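You operate a simulated robot arm through the tools that you are given. There is no shell and no other tool.

Carry out the task below with a simulated two-armed robot. There is one attempt and no reset: what you move stays moved.

## Task
Set an insert in the foot bracket and lay the bracket on the rubber square.
Fine: slide the yellow nest in, squeeze the setter lever once, fingers clear of the nose, and slide the nest out again; no dents. Where these are worked on the way, their far stop is far enough and under half their travel is too little: yellow nest.

It is judged by the outcome, as a careful person would: the job done as asked, and still so three seconds after it is handed in. It fails if anything else is knocked over, pushed out of place, dropped, spilled or broken.

## Robot
Two 7-joint arms with fingered hands on one trunk that stands fixed in place. Base frame: the origin is at the foot of the trunk, x ahead of it, y to its left, z up; the work surface is at about z = 850. Lengths are in mm, angles in rad, forces in N, time in s.
The left shoulder is at [21, 208, 1471], the right one opposite. Each reaches about 1152 mm from its shoulder. Payload 5 kg a hand.
The tool frame of a hand sits at the grasp point between the pads (the TCP): z along the fingers, y along the line on which they close. The tips reach 48 mm beyond it. The gripper opens to 160 mm; its body begins 56 mm behind the TCP. The gripper is a hand of 4 fingers: y runs from the thumb to the fingers, the wrist lies at [-26, -142, -252] in the tool frame, and closing takes about 1.5 s.
Orientation is told as [roll, pitch, yaw] about the base's x, y, z axes, in that order, counted from this pose: with the fingers straight down and the wrist toward the robot, the tool's x, y and z point along [0, 1, 0], [1, 0, 0] and [0, 0, -1] of the base frame.

## Interface
- The arms move only by the tool servo_tool. It takes "left_increments", "right_increments" or both (then of equal length, played together; a hand with none holds still); each is a list of rows, each a list of 7 numbers: the closure, from 0 (fully open) to 1 (shut), then the shift along the base's x, y, z in mm, then the turn, a rotation vector about the base's x, y, z in rad. In form: [[claw, dx, dy, dz, wx, wy, wz], ...]. A call has 1 to 20 rows; each row shifts and turns the commanded pose from where the row before left it. A row lasts 0.2 s, in which the tool goes at most 50 mm and 0.15 rad; a call with a longer step from one row to the next is refused whole, and so is a gripper value outside its range. A pose out of reach is approached as far as the arm can. The call stops where the force on the tool passes 50 N (or 10 N more than at its start, if that is more) or the arm is blocked; 0.2 s more then pass. The fingers move at their own pace (about 108 mm/s each) and stop on an object; they squeeze with about 21 N. The grip force told is the motor's: it shows also when the fingers shut on nothing. Time passes only in rows, and 0.2 s behind the last, so rows that do not move let the fingers close. The reply holds the time, the measured pose of the TCP, the force on the tool along the base axes, the opening and the grip force, in the units named above and with some noise, with the torque about the TCP (base axes, N m) and any sound that the robot's microphone picked up.
- Cameras (640 x 400 px; columns grow to the right, rows downward): "scene" is now at [93, 25.8, 1656.1]; the picture's right is [0.29, -0.96, 0.00], its down [-0.60, -0.18, -0.78] and it looks along [0.75, 0.23, -0.62] (base axes); focal length 314 px, centre (320, 200). "left" rides on the left gripper at [-87, -133, -189] in its tool frame; the picture's right is [-0.83, -0.26, 0.49], its down [0.51, -0.71, 0.49] and it looks along [0.22, 0.66, 0.72] (tool axes); focal length 238 px, centre (320, 200). "right" rides on the right gripper at [87, -133, -189] in its tool frame; the picture's right is [-0.83, 0.26, -0.49], its down [-0.51, -0.71, 0.49] and it looks along [-0.22, 0.66, 0.72] (tool axes); focal length 238 px, centre (320, 200). There is no depth. A picture from a camera that has moved, and an enlarged one, comes with that camera's place and axes in the base frame and with its lens.
- camera(camera): a new picture of that camera. No time passes.
- lift_body(by): moves the trunk up (or, below 0, down) by that many mm; the arms and the scene camera ride with it, the base frame stays. It gives what a move gives, with no picture.
- set_grasp(shape, hand): the hand has 4 fingers and takes this shape, open, in about a second: jaw (thumb against the fingers, like two jaws); tri (thumb and two fingers); tip (a fingertip pinch); poke (one finger out to press); point (the index stretched); flat (the hand flat); cup (the hand cupped); fist (a fist). The gripper value then closes the fingers along that shape, each until it touches; the sizes above hold for jaw. It gives what a move gives, with no picture.
- head_to(pan, tilt): turns the head with the scene camera to pan (to the left, within 1.501 rad either way) and tilt (down, from -0.506 to 1.204), counted from straight ahead of the robot. It gives what a move gives.
- zoom(camera, box): a new picture of the part [left, top, right, bottom] of that camera's present view, enlarged. No time passes.
- job_done(): hands the job in; it is judged then, once.

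Places have to be worked out from the pictures, the camera data and where the tool is seen. Open the grippers and draw the arms clear of the work before you hand the job in, unless the task says otherwise.

The tools are called as name(argument=value, ...) on one line, values as JSON. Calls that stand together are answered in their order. servo_tool: Moves the arms, as the interface text tells. Its arguments: {"type":"object","properties":{"left_increments":{"type":"array"},"right_increments":{"type":"array"}},"required":[]} The other tools are called the same way: lift_body (by) moves the trunk up or down; set_grasp (shape, hand) gives the hand a shape; head_to (pan, tilt) turns the head that bears the scene camera; camera (camera) takes a picture; zoom (camera, box) takes an enlarged picture of a part of a camera's view; job_done () hands the job in.

At the start:

```text
time_s: 0.0
left_eef_pos: [528.5, 445.2, 1300.8]
left_tool_rot: [0.001, 0.0, 0.0]
left_wrist_force: [0.7, 0.3, 0.2]
left_moment: [-0.03, 0.0, -0.01]
left_gripper_width: 159.5
left_grasp_force: 0.0
left_shape: jaw
right_eef_pos: [664.3, -23.7, 1323.6]
right_tool_rot: [-0.002, -0.002, 0.0]
right_wrist_force: [0.0, -0.5, -0.2]
right_moment: [0.01, 0.02, 0.0]
right_gripper_width: 159.8
right_grasp_force: 0.1
right_shape: jaw
trunk travel left (down, up): [-473.0, 217.0]
head pan, tilt (commanded): [0.295, 0.672]
```

scene: 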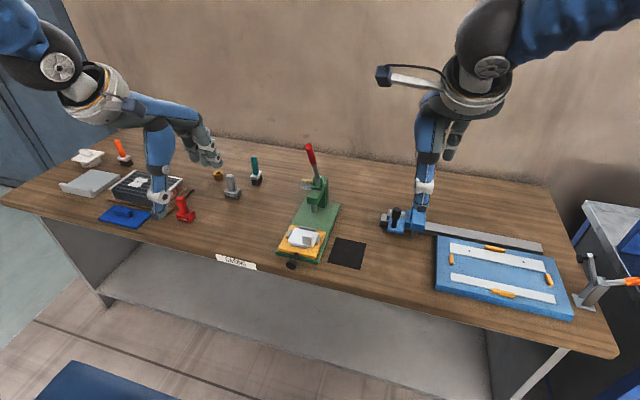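
right: 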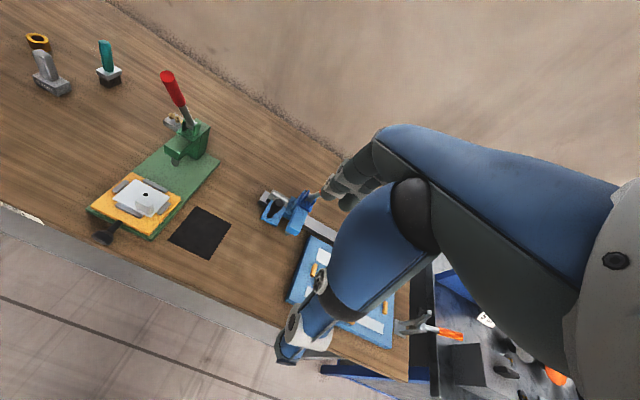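
left: 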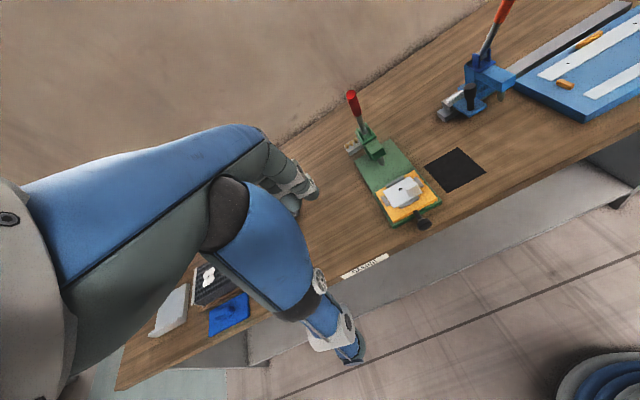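

The pictures show a green press with a red lever and a yellow nest holding a grey/white bracket, with a black rubber square to its right. I'll zoom in to see the details.

zoom(camera="scene", box=[260, 130, 380, 280])

zoom(camera="right", box=[70, 50, 250, 270])

zoom(camera="left", box=[320, 70, 500, 240])

```text
2.67 times, centred on (320, 205) of scene
camera zoom: at [93.0, 25.8, 1656.1], right [0.29, -0.96, 0.0], down [-0.6, -0.18, -0.78], along [0.75, 0.23, -0.62], focal length 836 px, centre (320, 187)
```

zoom: 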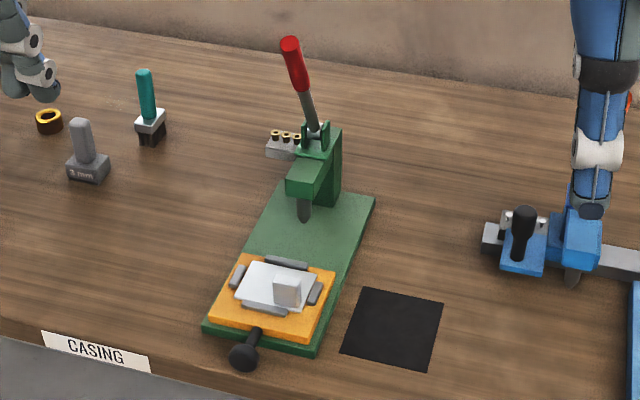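

```text
1.82 times, centred on (160, 160) of right
camera zoom: at [531.1, 62.4, 1512.5], right [0.26, -0.83, 0.49], down [-0.71, -0.51, -0.49], along [0.66, -0.22, -0.72], focal length 433 px, centre (611, 273)
```

zoom: 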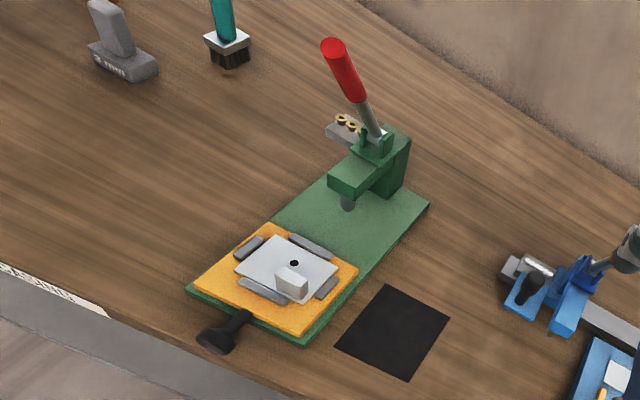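

```text
2.35 times, centred on (410, 155) of left
camera zoom: at [397.6, 359.3, 1488.1], right [-0.26, -0.83, -0.49], down [-0.71, 0.51, -0.49], along [0.66, 0.22, -0.72], focal length 561 px, centre (108, 306)
```

zoom: 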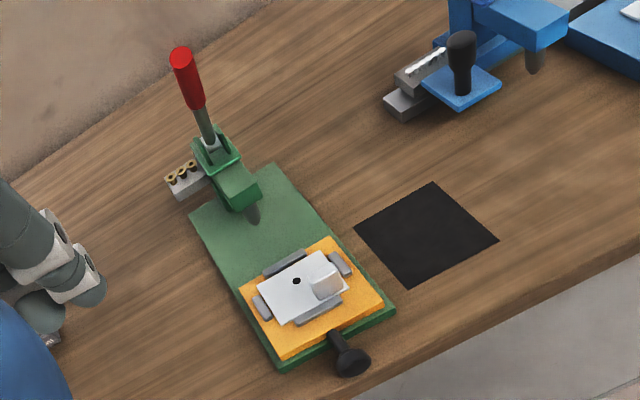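

The press axis appears to be along x at y≈303, with the knob near (697,303), the nose near x≈929 and the lever top near (890,302,1193). I'll zoom tighter to read the nest, nose and lever details, and check the rest of the table.

zoom(camera="scene", box=[270, 215, 350, 275])

zoom(camera="scene", box=[285, 135, 355, 215])

zoom(camera="scene", box=[40, 120, 280, 270])

zoom(camera="right", box=[80, 160, 200, 250])

zoom(camera="left", box=[330, 80, 450, 240])

```text
6.67 times, centred on (310, 245) of scene
camera zoom: at [93.0, 25.8, 1656.1], right [0.29, -0.96, 0.0], down [-0.6, -0.18, -0.78], along [0.75, 0.23, -0.62], focal length 2091 px, centre (387, -100)
```

zoom: 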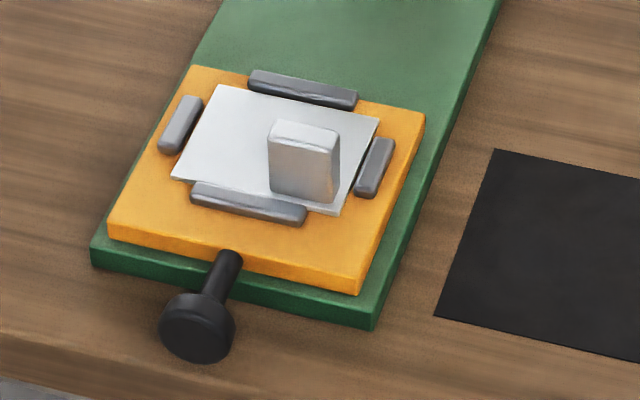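

```text
5.00 times, centred on (320, 175) of scene
camera zoom: at [93.0, 25.8, 1656.1], right [0.29, -0.96, 0.0], down [-0.6, -0.18, -0.78], along [0.75, 0.23, -0.62], focal length 1568 px, centre (320, 325)
```

zoom: 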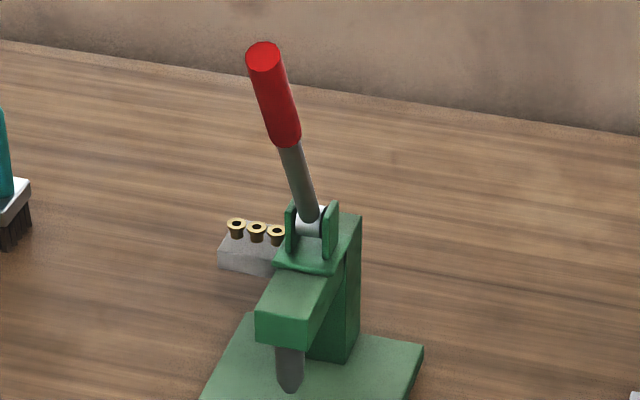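

```text
2.67 times, centred on (160, 195) of scene
camera zoom: at [93.0, 25.8, 1656.1], right [0.29, -0.96, 0.0], down [-0.6, -0.18, -0.78], along [0.75, 0.23, -0.62], focal length 836 px, centre (747, 213)
```

zoom: 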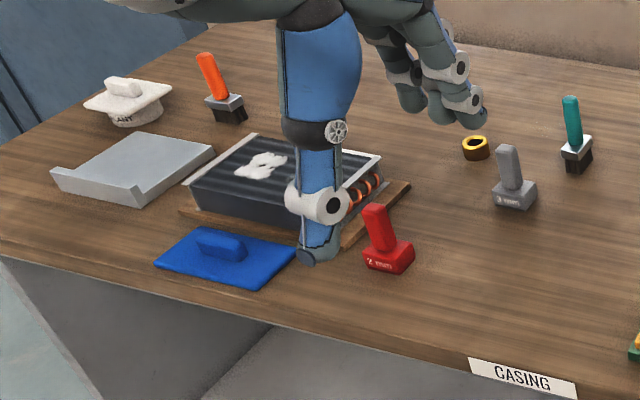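

```text
4.44 times, centred on (140, 205) of right
camera zoom: at [531.1, 62.4, 1512.5], right [0.26, -0.83, 0.49], down [-0.71, -0.51, -0.49], along [0.66, -0.22, -0.72], focal length 1059 px, centre (1120, 178)
```

zoom: 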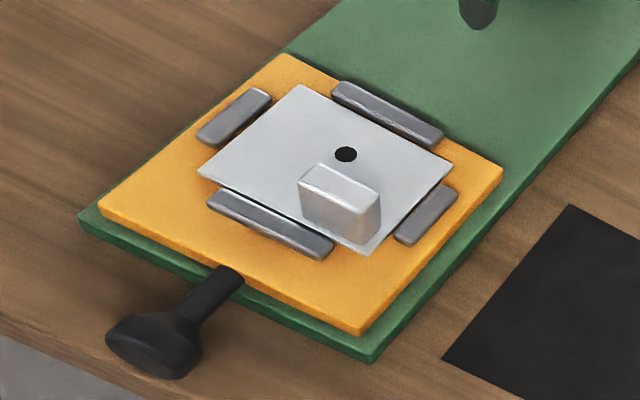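

```text
2.50 times, centred on (390, 160) of left
camera zoom: at [397.6, 359.3, 1488.1], right [-0.26, -0.83, -0.49], down [-0.71, 0.51, -0.49], along [0.66, 0.22, -0.72], focal length 596 px, centre (145, 300)
```

zoom: 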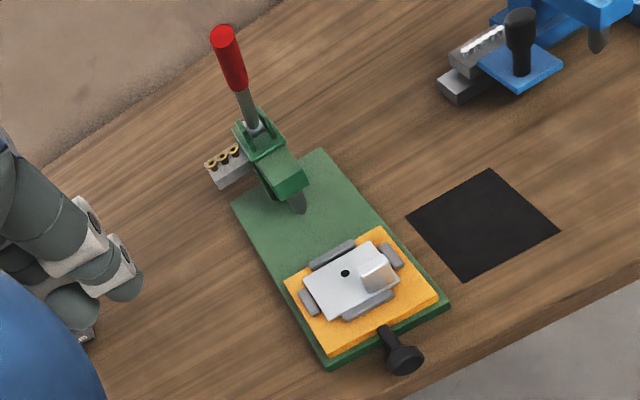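

The bracket lies in the yellow nest at the front of the green press, with its black pull knob ahead of it at about (697,303,873). I'll shape the left hand as a tri pinch and bring it above and in front of the knob, turned 90° so it closes along y.

set_grasp(shape="tri", hand="left")

servo_tool(left_increments=[[0, 12, -11.8, -19, 0, 0, -0.13], [0, 12, -11.8, -19, 0, 0, -0.13], [0, 12, -11.8, -19, 0, 0, -0.13], [0, 12, -11.8, -19, 0, 0, -0.13], [0, 12, -11.8, -19, 0, 0, -0.13], [0, 12, -11.8, -19, 0, 0, -0.13], [0, 12, -11.8, -19, 0, 0, -0.13], [0, 12, -11.8, -19, 0, 0, -0.13], [0, 12, -11.8, -19, 0, 0, -0.13], [0, 12, -11.8, -19, 0, 0, -0.13], [0, 12, -11.8, -19, 0, 0, -0.13], [0, 12, -11.8, -19, 0, 0, -0.14]])

camera(camera="left")

camera(camera="scene")

camera(camera="right")

```text
time_s: 0.9
left_eef_pos: [529.5, 444.8, 1300.6]
left_tool_rot: [0.0, 0.0, -0.001]
left_wrist_force: [-0.5, -0.9, 0.2]
left_moment: [-0.01, -0.02, 0.0]
left_gripper_width: 159.5
left_grasp_force: 0.0
left_shape: tri
right_eef_pos: [665.1, -23.1, 1323.8]
right_tool_rot: [0.0, -0.001, -0.001]
right_wrist_force: [0.1, 0.1, 1.0]
right_moment: [-0.03, 0.0, 0.0]
right_gripper_width: 159.9
right_grasp_force: 0.1
right_shape: jaw
trunk travel left (down, up): [-473.0, 217.0]
head pan, tilt (commanded): [0.295, 0.672]
```

```text
time_s: 3.5
left_eef_pos: [673.5, 302.1, 1071.8]
left_tool_rot: [-0.001, -0.001, -1.571]
left_wrist_force: [1.1, 0.5, 0.2]
left_moment: [-0.02, 0.15, -0.03]
left_gripper_width: 159.8
left_grasp_force: 0.0
left_shape: tri
right_eef_pos: [665.6, -23.4, 1322.7]
right_tool_rot: [-0.001, 0.001, -0.001]
right_wrist_force: [0.5, -0.1, -0.9]
right_moment: [0.07, 0.08, 0.07]
right_gripper_width: 159.6
right_grasp_force: 0.1
right_shape: jaw
trunk travel left (down, up): [-473.0, 217.0]
head pan, tilt (commanded): [0.295, 0.672]
```

```text
taken
camera left: at [587.9, 435.2, 1259.7], right [-0.83, 0.26, -0.49], down [0.51, 0.71, -0.49], along [0.22, -0.66, -0.72], focal length 238 px, centre (320, 200)
```

left: 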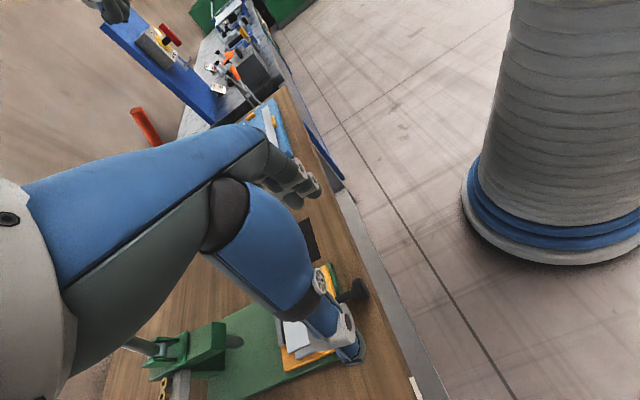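

```text
taken
camera scene: at [95.1, 24.9, 1656.0], right [0.29, -0.96, 0.0], down [-0.6, -0.18, -0.78], along [0.75, 0.23, -0.62], focal length 314 px, centre (320, 200)
```

scene: 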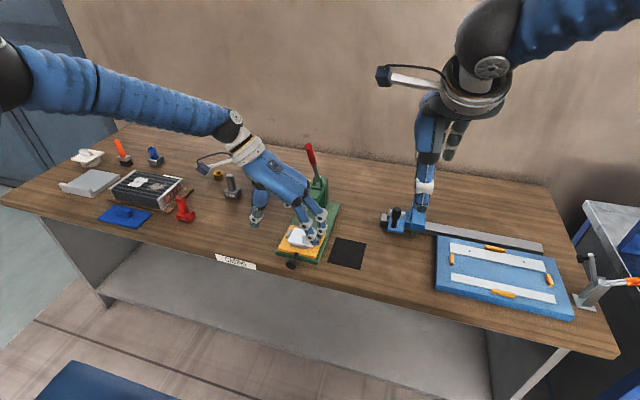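

```text
taken
camera right: at [533.1, 61.8, 1511.6], right [0.26, -0.83, 0.49], down [-0.71, -0.51, -0.49], along [0.65, -0.22, -0.72], focal length 238 px, centre (320, 200)
```

right: 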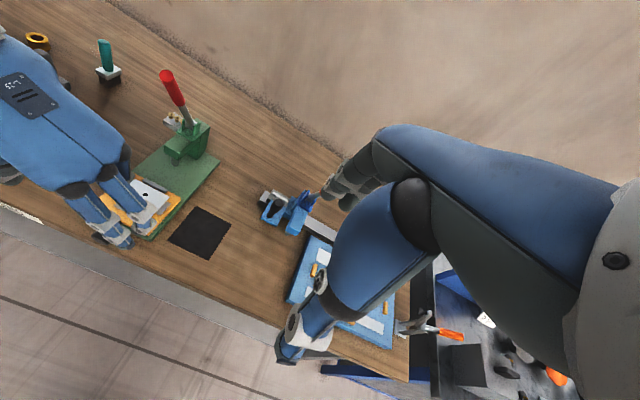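

The hand is now above the knob region, turned so it closes along y. I'll zoom in to see where the finger tips and thumb are relative to the knob.

zoom(camera="scene", box=[220, 140, 380, 280])

zoom(camera="right", box=[0, 60, 260, 270])

zoom(camera="left", box=[200, 180, 440, 380])

```text
2.86 times, centred on (300, 210) of scene
camera zoom: at [95.1, 24.9, 1656.0], right [0.29, -0.96, 0.0], down [-0.6, -0.18, -0.78], along [0.75, 0.23, -0.62], focal length 896 px, centre (377, 171)
```

zoom: 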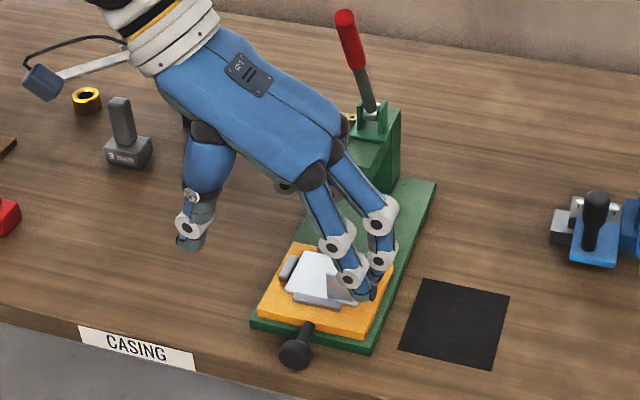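

```text
1.90 times, centred on (130, 165) of right
camera zoom: at [533.1, 61.8, 1511.6], right [0.26, -0.83, 0.49], down [-0.71, -0.51, -0.49], along [0.65, -0.22, -0.72], focal length 454 px, centre (682, 267)
```

zoom: 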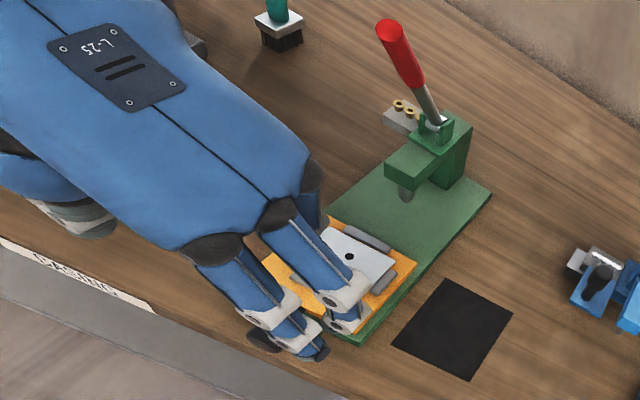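

```text
2.00 times, centred on (320, 280) of left
camera zoom: at [587.9, 435.2, 1259.7], right [-0.83, 0.26, -0.49], down [0.51, 0.71, -0.49], along [0.22, -0.66, -0.72], focal length 477 px, centre (320, 40)
```

zoom: 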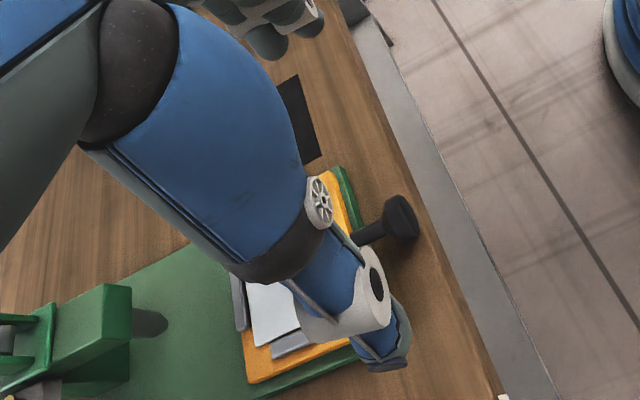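

The knob disc sits at about (693,302,874), around 36 mm across, and the open tri fingers straddle it too widely. I'll try the tip pinch shape for a narrower hold and look at it before descending.

set_grasp(shape="tip", hand="left")

zoom(camera="scene", box=[220, 140, 380, 280])

zoom(camera="left", box=[200, 180, 440, 380])

```text
time_s: 4.4
left_eef_pos: [671.6, 303.0, 1073.2]
left_tool_rot: [0.0, 0.0, -1.57]
left_wrist_force: [0.6, 0.3, -0.4]
left_moment: [-0.02, 0.0, 0.03]
left_gripper_width: 159.9
left_grasp_force: 0.0
left_shape: tip
right_eef_pos: [664.4, -23.3, 1324.2]
right_tool_rot: [0.001, 0.001, 0.0]
right_wrist_force: [-0.7, 0.4, -0.5]
right_moment: [0.05, 0.03, 0.0]
right_gripper_width: 159.4
right_grasp_force: 0.1
right_shape: jaw
trunk travel left (down, up): [-473.0, 217.0]
head pan, tilt (commanded): [0.295, 0.672]
```

```text
2.86 times, centred on (300, 210) of scene
camera zoom: at [93.4, 25.7, 1656.1], right [0.29, -0.96, 0.0], down [-0.6, -0.18, -0.78], along [0.75, 0.23, -0.62], focal length 896 px, centre (377, 171)
```

zoom: 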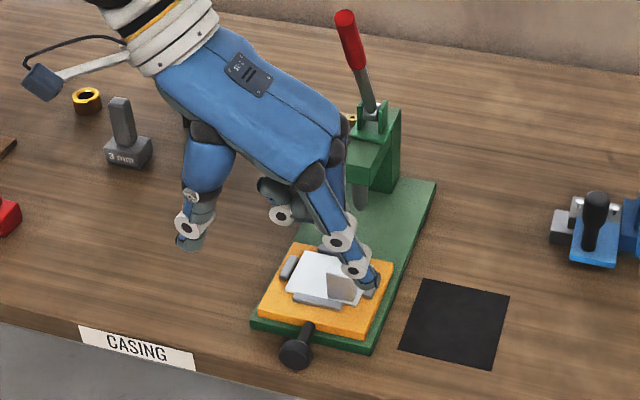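

```text
2.00 times, centred on (320, 280) of left
camera zoom: at [586.3, 435.4, 1260.7], right [-0.84, 0.26, -0.49], down [0.5, 0.71, -0.49], along [0.22, -0.66, -0.72], focal length 477 px, centre (320, 40)
```

zoom: 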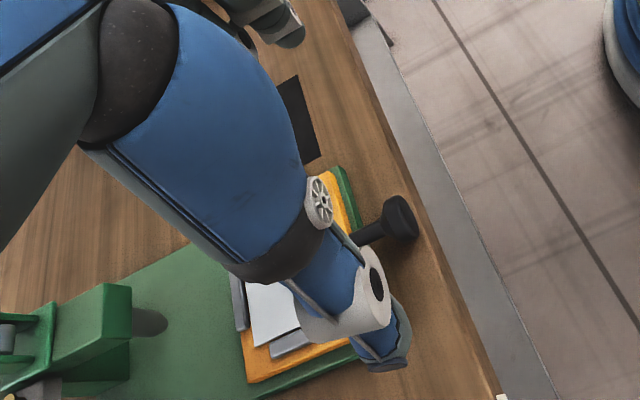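

In tip shape only the index and thumb stay extended. I'll close most of the way in free air to see where the pinch falls relative to the tool point.

servo_tool(left_increments=[[0.65, 0, 0, 0, 0, 0, 0], [0.65, 0, 0, 0, 0, 0, 0], [0.65, 0, 0, 0, 0, 0, 0], [0.65, 0, 0, 0, 0, 0, 0], [0.65, 0, 0, 0, 0, 0, 0], [0.65, 0, 0, 0, 0, 0, 0]])

zoom(camera="scene", box=[220, 140, 380, 280])

zoom(camera="right", box=[0, 60, 260, 270])

zoom(camera="left", box=[200, 180, 440, 380])

```text
time_s: 5.8
left_eef_pos: [671.9, 301.6, 1072.2]
left_tool_rot: [-0.003, 0.0, -1.571]
left_wrist_force: [0.0, -0.9, 0.4]
left_moment: [-0.02, 0.0, 0.01]
left_gripper_width: 57.0
left_grasp_force: 0.0
left_shape: tip
right_eef_pos: [664.6, -24.5, 1323.3]
right_tool_rot: [-0.002, -0.001, -0.001]
right_wrist_force: [0.1, 0.0, 0.1]
right_moment: [0.0, 0.03, 0.0]
right_gripper_width: 159.8
right_grasp_force: 0.2
right_shape: jaw
trunk travel left (down, up): [-473.0, 217.0]
head pan, tilt (commanded): [0.295, 0.672]
```

```text
2.86 times, centred on (300, 210) of scene
camera zoom: at [93.1, 25.8, 1656.1], right [0.29, -0.96, 0.0], down [-0.6, -0.18, -0.78], along [0.75, 0.23, -0.62], focal length 896 px, centre (377, 171)
```

zoom: 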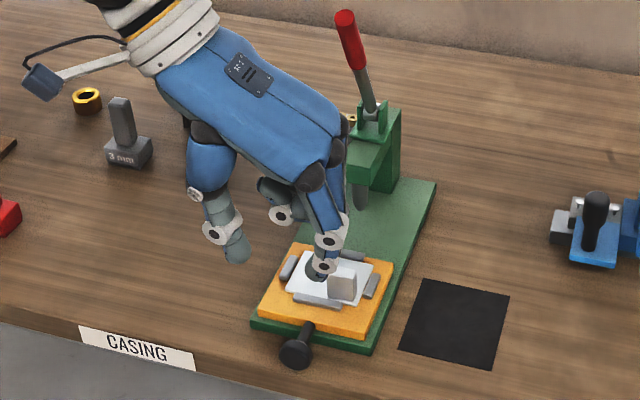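

```text
1.90 times, centred on (130, 165) of right
camera zoom: at [531.2, 62.4, 1512.5], right [0.26, -0.83, 0.49], down [-0.71, -0.51, -0.49], along [0.66, -0.22, -0.72], focal length 454 px, centre (682, 267)
```

zoom: 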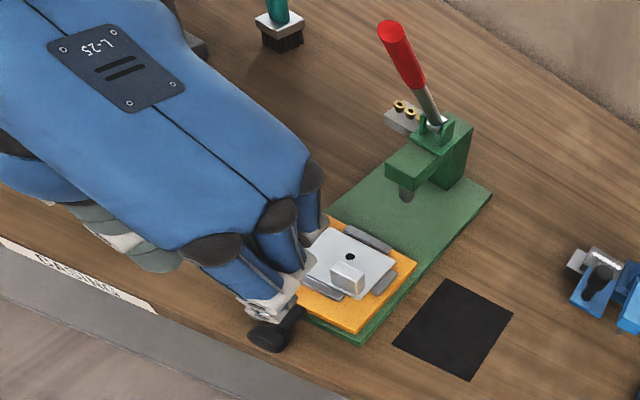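

```text
2.00 times, centred on (320, 280) of left
camera zoom: at [586.3, 435.4, 1260.6], right [-0.83, 0.26, -0.49], down [0.51, 0.71, -0.49], along [0.22, -0.66, -0.72], focal length 477 px, centre (320, 40)
```

zoom: 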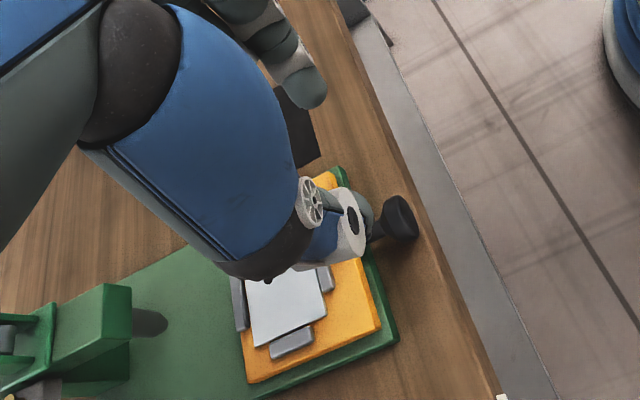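

The pinch centres on the tool point (x≈670, y≈304) with the tips about 44 mm beyond it. The curled fingers sit on the +x side, so I'll tilt the hand (fingers forward-down) to keep them above the nest, and lower it towards the knob.

servo_tool(left_increments=[[0.65, 0, 0, -20, 0, -0.15, 0], [0.65, 0, 0, -20, 0, -0.15, 0], [0.65, 0, 0, -20, 0, -0.15, 0], [0.65, 0, 0, -20, 0, -0.15, 0], [0.65, 0, 0, -20, 0, 0, 0], [0.65, 0, 0, -20, 0, 0, 0]])

zoom(camera="scene", box=[240, 180, 360, 280])

zoom(camera="right", box=[0, 100, 220, 270])

camera(camera="left")

```text
time_s: 7.2
left_eef_pos: [674.6, 304.6, 951.7]
left_tool_rot: [0.603, 0.002, -1.57]
left_wrist_force: [0.3, -0.4, 1.1]
left_moment: [0.01, 0.08, -0.04]
left_gripper_width: 57.0
left_grasp_force: 0.1
left_shape: tip
right_eef_pos: [665.1, -22.9, 1324.4]
right_tool_rot: [0.0, 0.0, -0.001]
right_wrist_force: [0.3, 0.1, 0.2]
right_moment: [-0.09, -0.04, -0.02]
right_gripper_width: 159.6
right_grasp_force: 0.1
right_shape: jaw
trunk travel left (down, up): [-473.0, 217.0]
head pan, tilt (commanded): [0.295, 0.672]
```

```text
4.00 times, centred on (300, 230) of scene
camera zoom: at [93.0, 26.8, 1656.1], right [0.29, -0.96, 0.0], down [-0.6, -0.18, -0.78], along [0.75, 0.23, -0.62], focal length 1255 px, centre (400, 80)
```

zoom: 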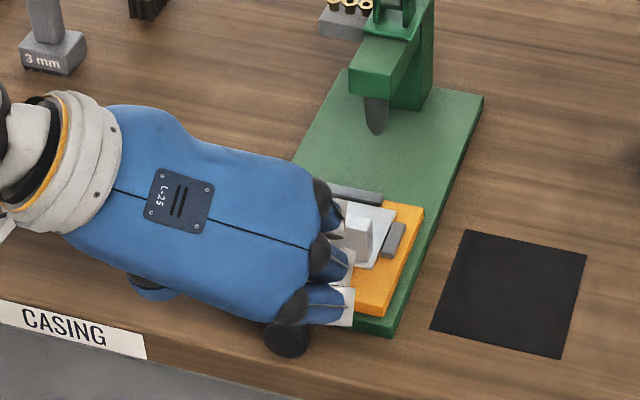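

```text
2.35 times, centred on (110, 185) of right
camera zoom: at [531.1, 63.4, 1512.5], right [0.26, -0.83, 0.49], down [-0.71, -0.51, -0.49], along [0.66, -0.22, -0.72], focal length 561 px, centre (814, 235)
```

zoom: 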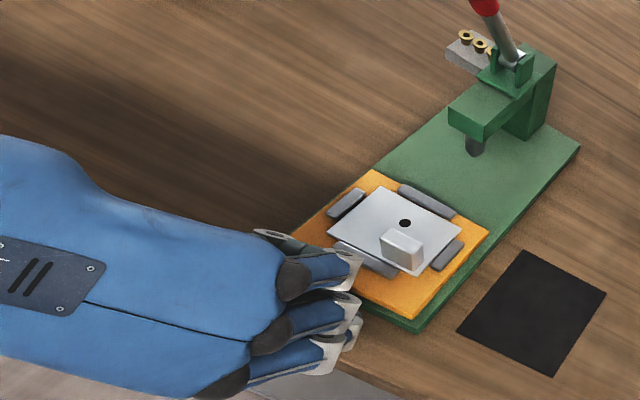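

```text
taken
camera left: at [496.5, 437.8, 1058.4], right [-0.41, 0.26, -0.87], down [0.69, 0.71, -0.12], along [0.59, -0.66, -0.47], focal length 238 px, centre (320, 200)
```

left: 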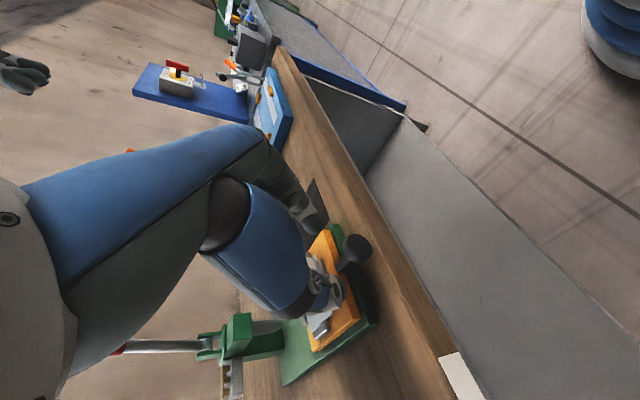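

I'll zoom the left hand camera onto the finger tips and knob.

zoom(camera="left", box=[260, 200, 420, 380])

zoom(camera="right", box=[60, 180, 180, 260])

```text
2.22 times, centred on (340, 290) of left
camera zoom: at [496.5, 437.8, 1058.4], right [-0.41, 0.26, -0.87], down [0.69, 0.71, -0.12], along [0.59, -0.66, -0.47], focal length 530 px, centre (276, 0)
```

zoom: 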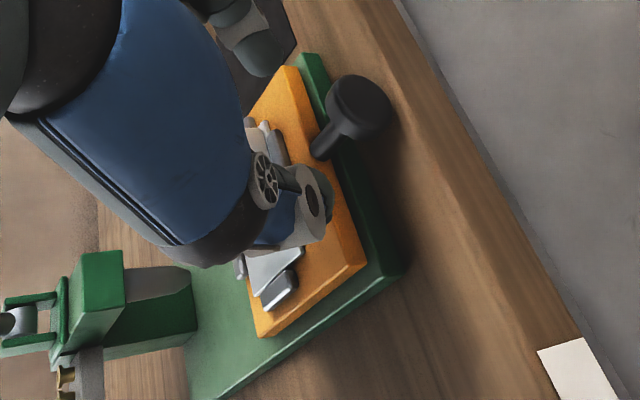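

```text
5.00 times, centred on (120, 220) of right
camera zoom: at [531.1, 63.4, 1512.5], right [0.26, -0.83, 0.49], down [-0.71, -0.51, -0.49], along [0.66, -0.22, -0.72], focal length 1192 px, centre (1320, 100)
```

zoom: 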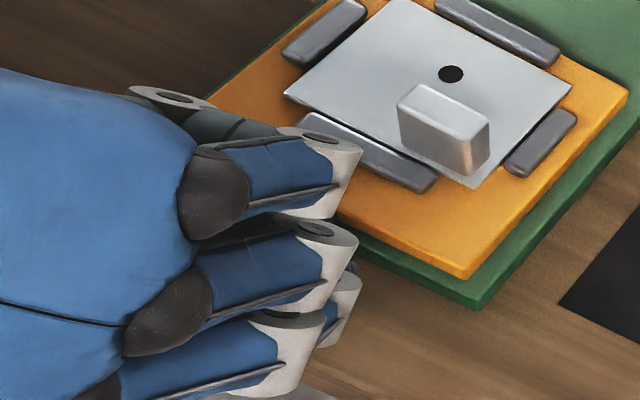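

From three views the knob disc is near (692,301,875), so a rim pinch from the current tilted pose works and the curled fingers stay clear of the bracket's tab. I'll descend so the tips sit just above the base plate height, either side of the disc.

servo_tool(left_increments=[[0.65, 0, -1, -15, 0, 0, 0], [0.65, 0, -1, -15, 0, 0, 0], [0.65, 0, 0, -12, 0, 0, 0], [0.65, 0, 0, 0, 0, 0, 0]])

zoom(camera="left", box=[260, 180, 420, 300])

zoom(camera="right", box=[60, 180, 180, 260])

zoom(camera="scene", box=[260, 200, 360, 280])

```text
time_s: 8.2
left_eef_pos: [673.1, 302.0, 910.9]
left_tool_rot: [0.601, -0.002, -1.572]
left_wrist_force: [0.0, 0.0, 0.3]
left_moment: [-0.02, -0.01, 0.01]
left_gripper_width: 57.2
left_grasp_force: 0.0
left_shape: tip
right_eef_pos: [663.3, -22.6, 1324.0]
right_tool_rot: [0.001, 0.001, 0.001]
right_wrist_force: [-0.7, -0.4, 0.0]
right_moment: [0.0, -0.01, 0.0]
right_gripper_width: 159.7
right_grasp_force: 0.0
right_shape: jaw
trunk travel left (down, up): [-473.0, 217.0]
head pan, tilt (commanded): [0.295, 0.672]
```

```text
3.33 times, centred on (340, 240) of left
camera zoom: at [496.3, 434.7, 1015.7], right [-0.41, 0.26, -0.87], down [0.69, 0.71, -0.12], along [0.59, -0.66, -0.47], focal length 794 px, centre (253, 67)
```

zoom: 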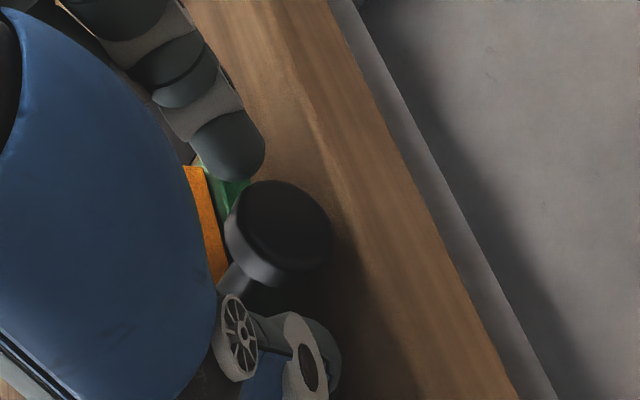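

```text
5.00 times, centred on (120, 220) of right
camera zoom: at [531.1, 62.5, 1512.6], right [0.26, -0.83, 0.49], down [-0.71, -0.51, -0.49], along [0.66, -0.22, -0.72], focal length 1192 px, centre (1320, 100)
```

zoom: 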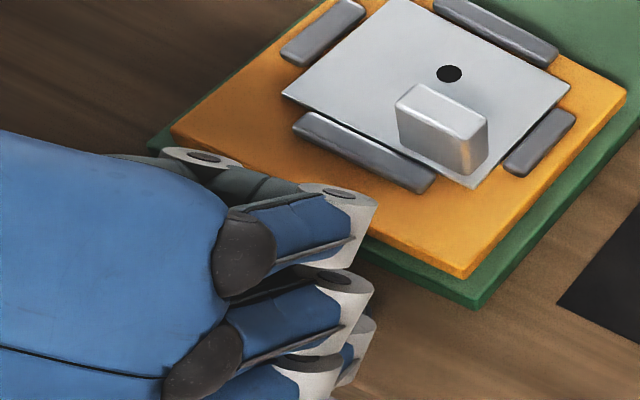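

```text
5.00 times, centred on (310, 240) of scene
camera zoom: at [93.0, 25.9, 1656.2], right [0.29, -0.96, 0.0], down [-0.6, -0.18, -0.78], along [0.75, 0.23, -0.62], focal length 1568 px, centre (370, 0)
```

zoom: 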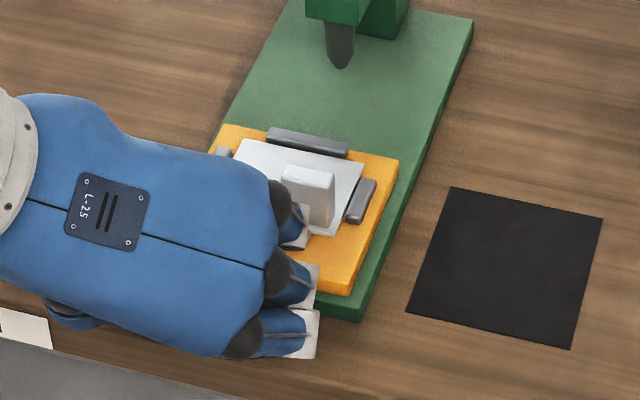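

The disc sits between thumb and index, offset about 3–4 mm toward −y. I'll shift by that, lower 4 mm and close on the disc rim.

servo_tool(left_increments=[[0.65, 0, -3, -4, 0, 0, 0], [0.8, 0, 0, 0, 0, 0, 0], [0.9, 0, 0, 0, 0, 0, 0], [1, 0, 0, 0, 0, 0, 0], [1, 0, 0, 0, 0, 0, 0], [1, 0, 0, 0, 0, 0, 0], [1, 0, 0, 0, 0, 0, 0]])

zoom(camera="left", box=[260, 180, 420, 300])

zoom(camera="scene", box=[260, 200, 360, 280])

```text
time_s: 9.8
left_eef_pos: [673.2, 299.7, 905.3]
left_tool_rot: [0.597, 0.002, -1.571]
left_wrist_force: [1.8, 1.7, -3.7]
left_moment: [-0.02, -0.02, 0.0]
left_gripper_width: 31.0
left_grasp_force: 20.6
left_shape: tip
right_eef_pos: [664.7, -23.7, 1324.9]
right_tool_rot: [0.0, -0.001, 0.0]
right_wrist_force: [0.4, 0.1, -0.6]
right_moment: [-0.03, 0.02, 0.01]
right_gripper_width: 159.6
right_grasp_force: 0.0
right_shape: jaw
trunk travel left (down, up): [-473.0, 217.0]
head pan, tilt (commanded): [0.295, 0.672]
```

```text
3.33 times, centred on (340, 240) of left
camera zoom: at [496.0, 432.5, 1011.2], right [-0.41, 0.26, -0.87], down [0.69, 0.71, -0.12], along [0.59, -0.66, -0.47], focal length 794 px, centre (253, 67)
```

zoom: 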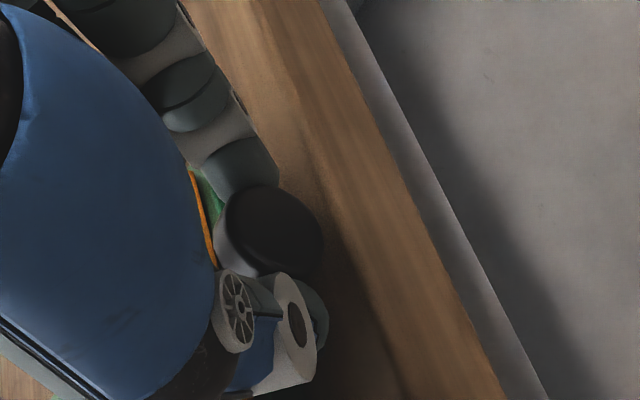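

```text
5.00 times, centred on (310, 240) of scene
camera zoom: at [93.5, 26.0, 1656.1], right [0.29, -0.96, 0.0], down [-0.6, -0.18, -0.78], along [0.75, 0.23, -0.62], focal length 1568 px, centre (370, 0)
```

zoom: 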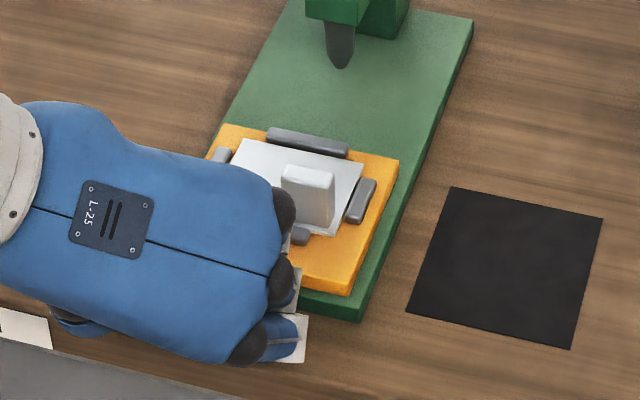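

The pinch is holding (31 mm wide, 20.6 N). I'll push +x gently, first 30 mm, and watch forces and whether the nest follows.

servo_tool(left_increments=[[1, 5, 0, 0, 0, 0, 0], [1, 8, 0, 0, 0, 0, 0], [1, 8, 0, 0, 0, 0, 0], [1, 9, 0, 0, 0, 0, 0]])

zoom(camera="left", box=[260, 180, 420, 300])

zoom(camera="scene", box=[260, 180, 380, 280])

```text
time_s: 10.8
left_eef_pos: [700.0, 299.9, 905.9]
left_tool_rot: [0.597, -0.001, -1.572]
left_wrist_force: [-12.7, 1.3, 3.2]
left_moment: [0.43, 0.29, 0.3]
left_gripper_width: 30.9
left_grasp_force: 21.2
left_shape: tip
right_eef_pos: [663.5, -23.7, 1326.0]
right_tool_rot: [0.0, -0.003, -0.001]
right_wrist_force: [-0.1, -0.1, -0.4]
right_moment: [-0.01, -0.01, 0.01]
right_gripper_width: 159.4
right_grasp_force: 0.1
right_shape: jaw
trunk travel left (down, up): [-473.0, 217.0]
head pan, tilt (commanded): [0.295, 0.672]
```

```text
3.33 times, centred on (340, 240) of left
camera zoom: at [523.6, 432.7, 1011.9], right [-0.42, 0.26, -0.87], down [0.69, 0.71, -0.12], along [0.59, -0.66, -0.47], focal length 794 px, centre (253, 67)
```

zoom: 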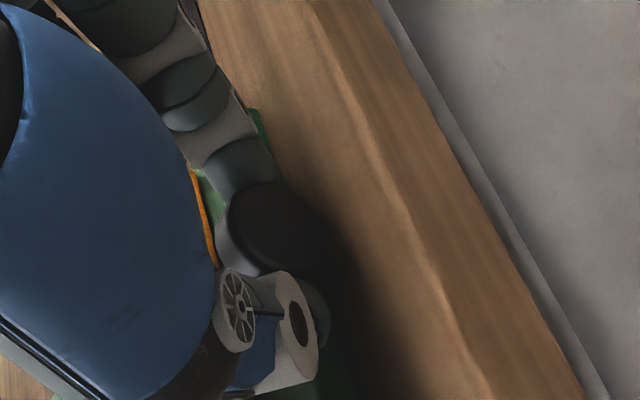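

```text
4.00 times, centred on (320, 230) of scene
camera zoom: at [90.9, 25.7, 1656.3], right [0.29, -0.96, 0.0], down [-0.6, -0.18, -0.78], along [0.75, 0.23, -0.62], focal length 1255 px, centre (320, 80)
```

zoom: 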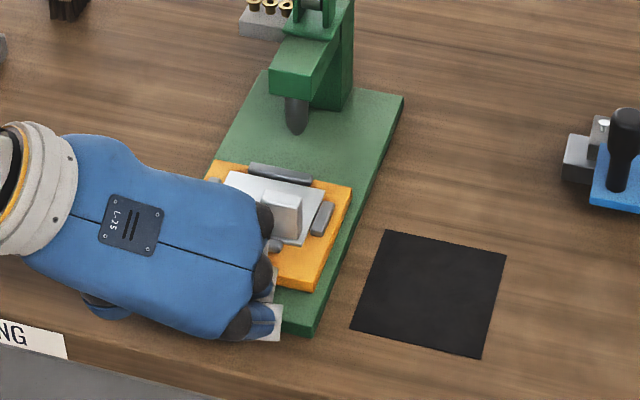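

The nest follows (about 27 mm in, ~13 N sliding resistance). I'll continue pushing another 60 mm.

servo_tool(left_increments=[[1, 10, 0, 0, 0, 0, 0], [1, 10, 0, 0, 0, 0, 0], [1, 10, 0, 0, 0, 0, 0], [1, 10, 0, 0, 0, 0, 0], [1, 10, 0, 0, 0, 0, 0], [1, 10, 0, 0, 0, 0, 0]])

zoom(camera="left", box=[260, 180, 420, 300])

zoom(camera="scene", box=[260, 160, 380, 260])

zoom(camera="right", box=[60, 120, 220, 250])

```text
time_s: 11.2
left_eef_pos: [700.9, 298.0, 906.9]
left_tool_rot: [0.585, -0.004, -1.576]
left_wrist_force: [-45.9, 13.9, 41.5]
left_moment: [2.43, 0.49, 1.73]
left_gripper_width: 32.6
left_grasp_force: 21.3
left_shape: tip
right_eef_pos: [659.4, -23.0, 1327.6]
right_tool_rot: [0.001, -0.003, 0.001]
right_wrist_force: [1.1, 0.1, -0.1]
right_moment: [0.0, 0.11, 0.01]
right_gripper_width: 159.5
right_grasp_force: 0.0
right_shape: jaw
trunk travel left (down, up): [-473.0, 217.0]
head pan, tilt (commanded): [0.295, 0.672]
stopped in row 2 (left hand): the force on the tool passed its limit at 60 N (the readings are from after the stop); the commanded pose is now the measured one
```

```text
3.33 times, centred on (340, 240) of left
camera zoom: at [526.9, 432.8, 1014.1], right [-0.42, 0.26, -0.87], down [0.7, 0.71, -0.13], along [0.58, -0.66, -0.48], focal length 794 px, centre (253, 67)
```

zoom: 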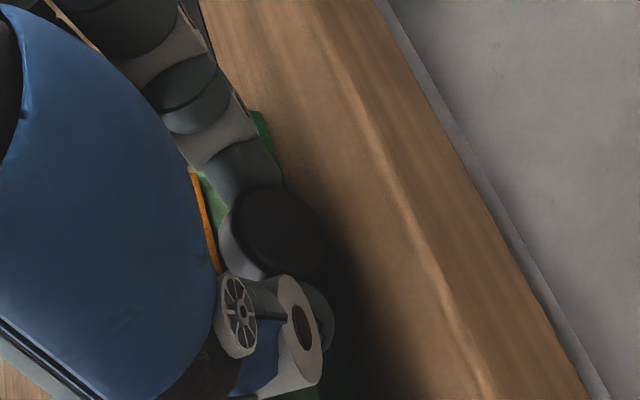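

```text
4.00 times, centred on (320, 210) of scene
camera zoom: at [86.9, 25.8, 1657.0], right [0.29, -0.96, 0.0], down [-0.59, -0.18, -0.78], along [0.75, 0.23, -0.62], focal length 1255 px, centre (320, 160)
```

zoom: 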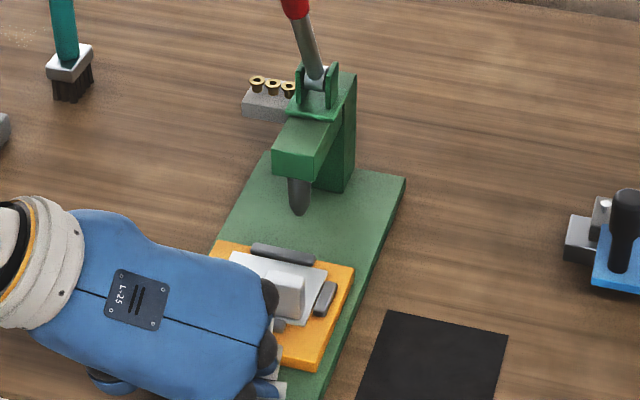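

```text
3.08 times, centred on (140, 185) of right
camera zoom: at [526.4, 62.0, 1514.8], right [0.26, -0.83, 0.49], down [-0.71, -0.51, -0.49], along [0.66, -0.22, -0.72], focal length 733 px, centre (874, 246)
```

zoom: 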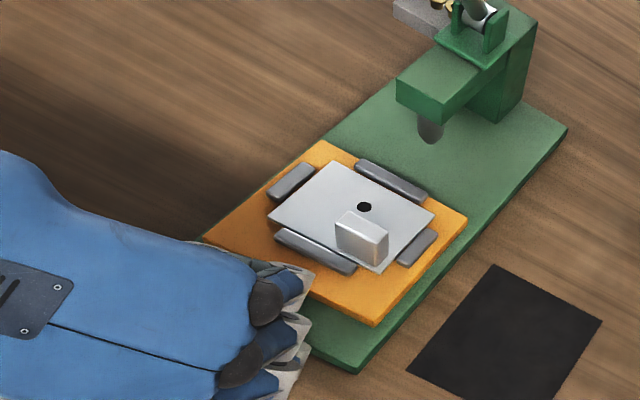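

The thumb tip has met the front edge of the green base plate (contact works out near (733,326,867)), so the tips are too low. I'll back off slightly, open, and raise the hand clear.

servo_tool(left_increments=[[1, -3, 0, 1, 0, 0, 0], [0.9, -1, 0, 0, 0, 0, 0], [0.7, 0, 0, 0, 0, 0, 0], [0.6, 0, 0, 0, 0, 0, 0], [0.6, 0, 0, 0, 0, 0, 0], [0.6, 0, 0, 12, 0, 0, 0], [0.6, 0, 0, 20, 0, 0, 0], [0.6, 0, 0, 20, 0, 0, 0]])

zoom(camera="scene", box=[260, 180, 380, 280])

zoom(camera="left", box=[240, 180, 440, 330])

```text
time_s: 13.0
left_eef_pos: [703.5, 297.6, 955.7]
left_tool_rot: [0.588, -0.004, -1.573]
left_wrist_force: [-0.6, -0.6, -0.7]
left_moment: [-0.03, -0.09, 0.04]
left_gripper_width: 64.2
left_grasp_force: 0.0
left_shape: tip
right_eef_pos: [664.9, -23.6, 1324.1]
right_tool_rot: [-0.001, -0.001, 0.001]
right_wrist_force: [0.1, -0.4, -0.3]
right_moment: [-0.01, 0.03, 0.0]
right_gripper_width: 159.6
right_grasp_force: 0.1
right_shape: jaw
trunk travel left (down, up): [-473.0, 217.0]
head pan, tilt (commanded): [0.295, 0.672]
```

```text
4.00 times, centred on (320, 230) of scene
camera zoom: at [93.4, 26.3, 1656.1], right [0.29, -0.96, 0.0], down [-0.6, -0.18, -0.78], along [0.75, 0.23, -0.62], focal length 1255 px, centre (320, 80)
```

zoom: 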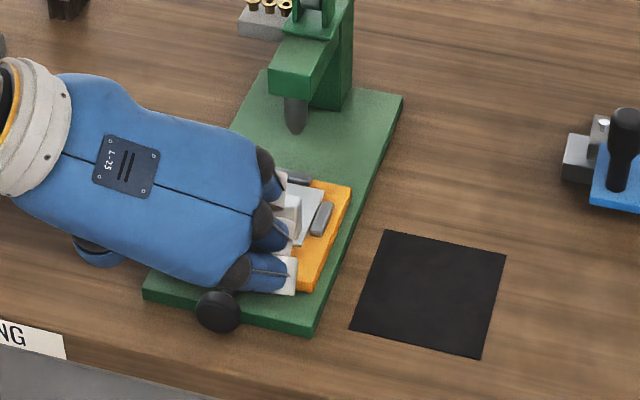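

```text
2.67 times, centred on (340, 255) of left
camera zoom: at [528.4, 432.6, 1063.0], right [-0.42, 0.26, -0.87], down [0.7, 0.71, -0.13], along [0.58, -0.66, -0.48], focal length 636 px, centre (267, 53)
```

zoom: 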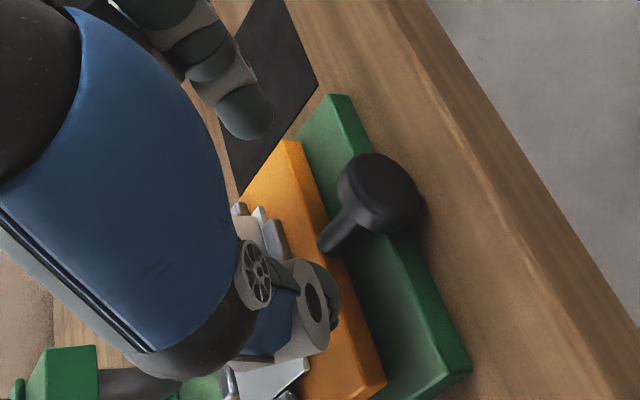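

The base plate has not moved, and the nest is about 27 mm in. I'll now close the fingertips, place them ahead of the disc face at a safer height and push on it.

servo_tool(left_increments=[[0.8, -18, 1, 0, 0, 0, 0], [1, -17, 1, 0, 0, 0, 0], [1, 0, 1, 0, 0, 0, 0], [1, 0, 0, -15, 0, 0, 0], [1, 0, 0, -15, 0, 0, 0], [1, 0, 0, -11, 0, 0, 0], [1, 0, 0, 0, 0, 0, 0]])

zoom(camera="left", box=[240, 160, 440, 310])

zoom(camera="scene", box=[260, 180, 380, 280])

```text
time_s: 14.6
left_eef_pos: [667.8, 300.6, 914.2]
left_tool_rot: [0.588, -0.004, -1.574]
left_wrist_force: [-0.1, -0.2, -0.5]
left_moment: [0.01, 0.0, 0.01]
left_gripper_width: 0.0
left_grasp_force: 20.8
left_shape: tip
right_eef_pos: [664.8, -23.9, 1324.1]
right_tool_rot: [0.0, -0.001, 0.0]
right_wrist_force: [-0.4, -0.7, -0.4]
right_moment: [0.03, -0.01, 0.03]
right_gripper_width: 159.7
right_grasp_force: 0.1
right_shape: jaw
trunk travel left (down, up): [-473.0, 217.0]
head pan, tilt (commanded): [0.295, 0.672]
```

```text
2.67 times, centred on (340, 235) of left
camera zoom: at [492.9, 435.7, 1021.5], right [-0.42, 0.26, -0.87], down [0.7, 0.71, -0.13], along [0.58, -0.66, -0.48], focal length 636 px, centre (267, 107)
```

zoom: 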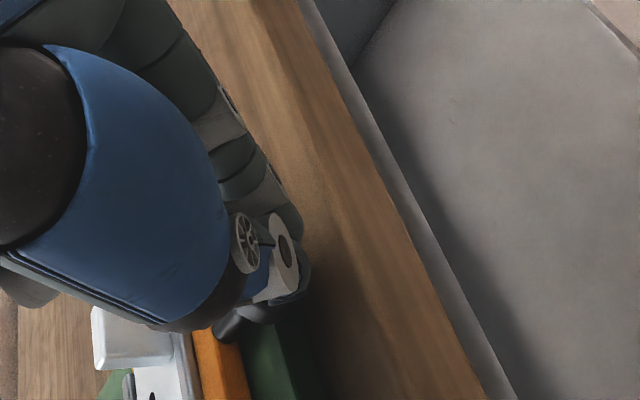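

```text
4.00 times, centred on (320, 230) of scene
camera zoom: at [93.0, 25.8, 1656.2], right [0.29, -0.96, 0.0], down [-0.6, -0.18, -0.78], along [0.75, 0.23, -0.62], focal length 1255 px, centre (320, 80)
```

zoom: 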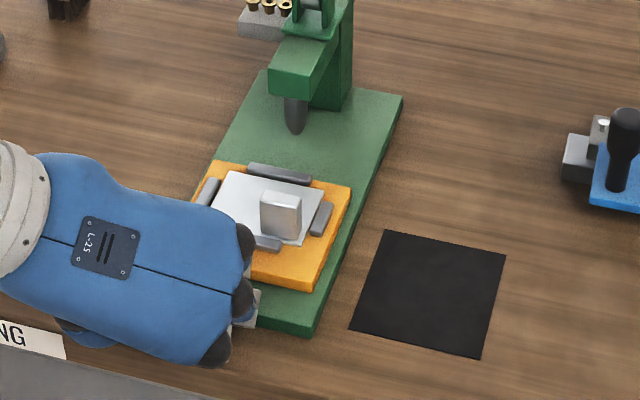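

The closed fingertips are just ahead of the disc face. I'll advance in +x and watch for contact at around 13 N.

servo_tool(left_increments=[[1, 6, 0, 0, 0, 0, 0], [1, 6, 0, 0, 0, 0, 0], [1, 6, 0, 0, 0, 0, 0], [1, 6, 0, 0, 0, 0, 0], [1, 6, 0, 0, 0, 0, 0]])

zoom(camera="left", box=[240, 160, 440, 310])

zoom(camera="scene", box=[260, 180, 380, 280])

```text
time_s: 15.8
left_eef_pos: [697.0, 299.9, 915.4]
left_tool_rot: [0.587, -0.006, -1.578]
left_wrist_force: [-1.6, 0.2, 0.5]
left_moment: [0.02, 0.03, -0.01]
left_gripper_width: 0.0
left_grasp_force: 21.0
left_shape: tip
right_eef_pos: [664.5, -22.8, 1324.0]
right_tool_rot: [0.001, 0.001, -0.001]
right_wrist_force: [-0.2, 0.2, 0.5]
right_moment: [0.02, 0.01, -0.01]
right_gripper_width: 159.7
right_grasp_force: 0.0
right_shape: jaw
trunk travel left (down, up): [-473.0, 217.0]
head pan, tilt (commanded): [0.295, 0.672]
```

```text
2.67 times, centred on (340, 235) of left
camera zoom: at [522.7, 434.6, 1022.5], right [-0.42, 0.26, -0.87], down [0.7, 0.71, -0.13], along [0.58, -0.66, -0.48], focal length 636 px, centre (267, 107)
```

zoom: 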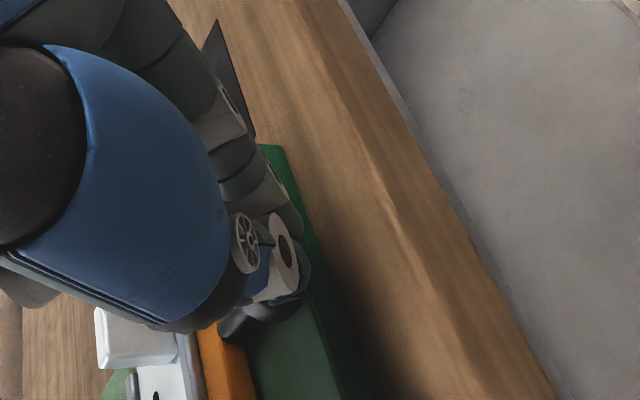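

```text
4.00 times, centred on (320, 230) of scene
camera zoom: at [93.2, 25.8, 1656.1], right [0.29, -0.96, 0.0], down [-0.6, -0.18, -0.78], along [0.75, 0.23, -0.62], focal length 1255 px, centre (320, 80)
```

zoom: 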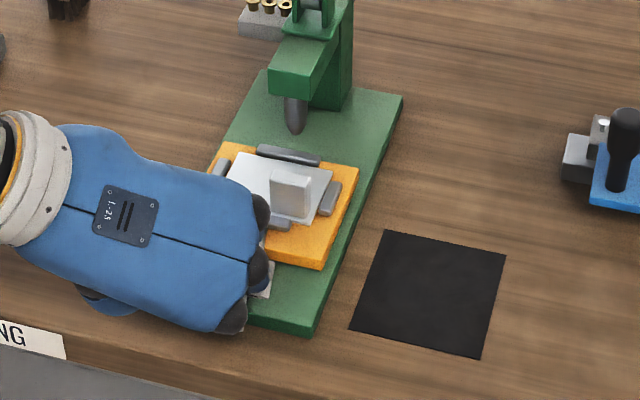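

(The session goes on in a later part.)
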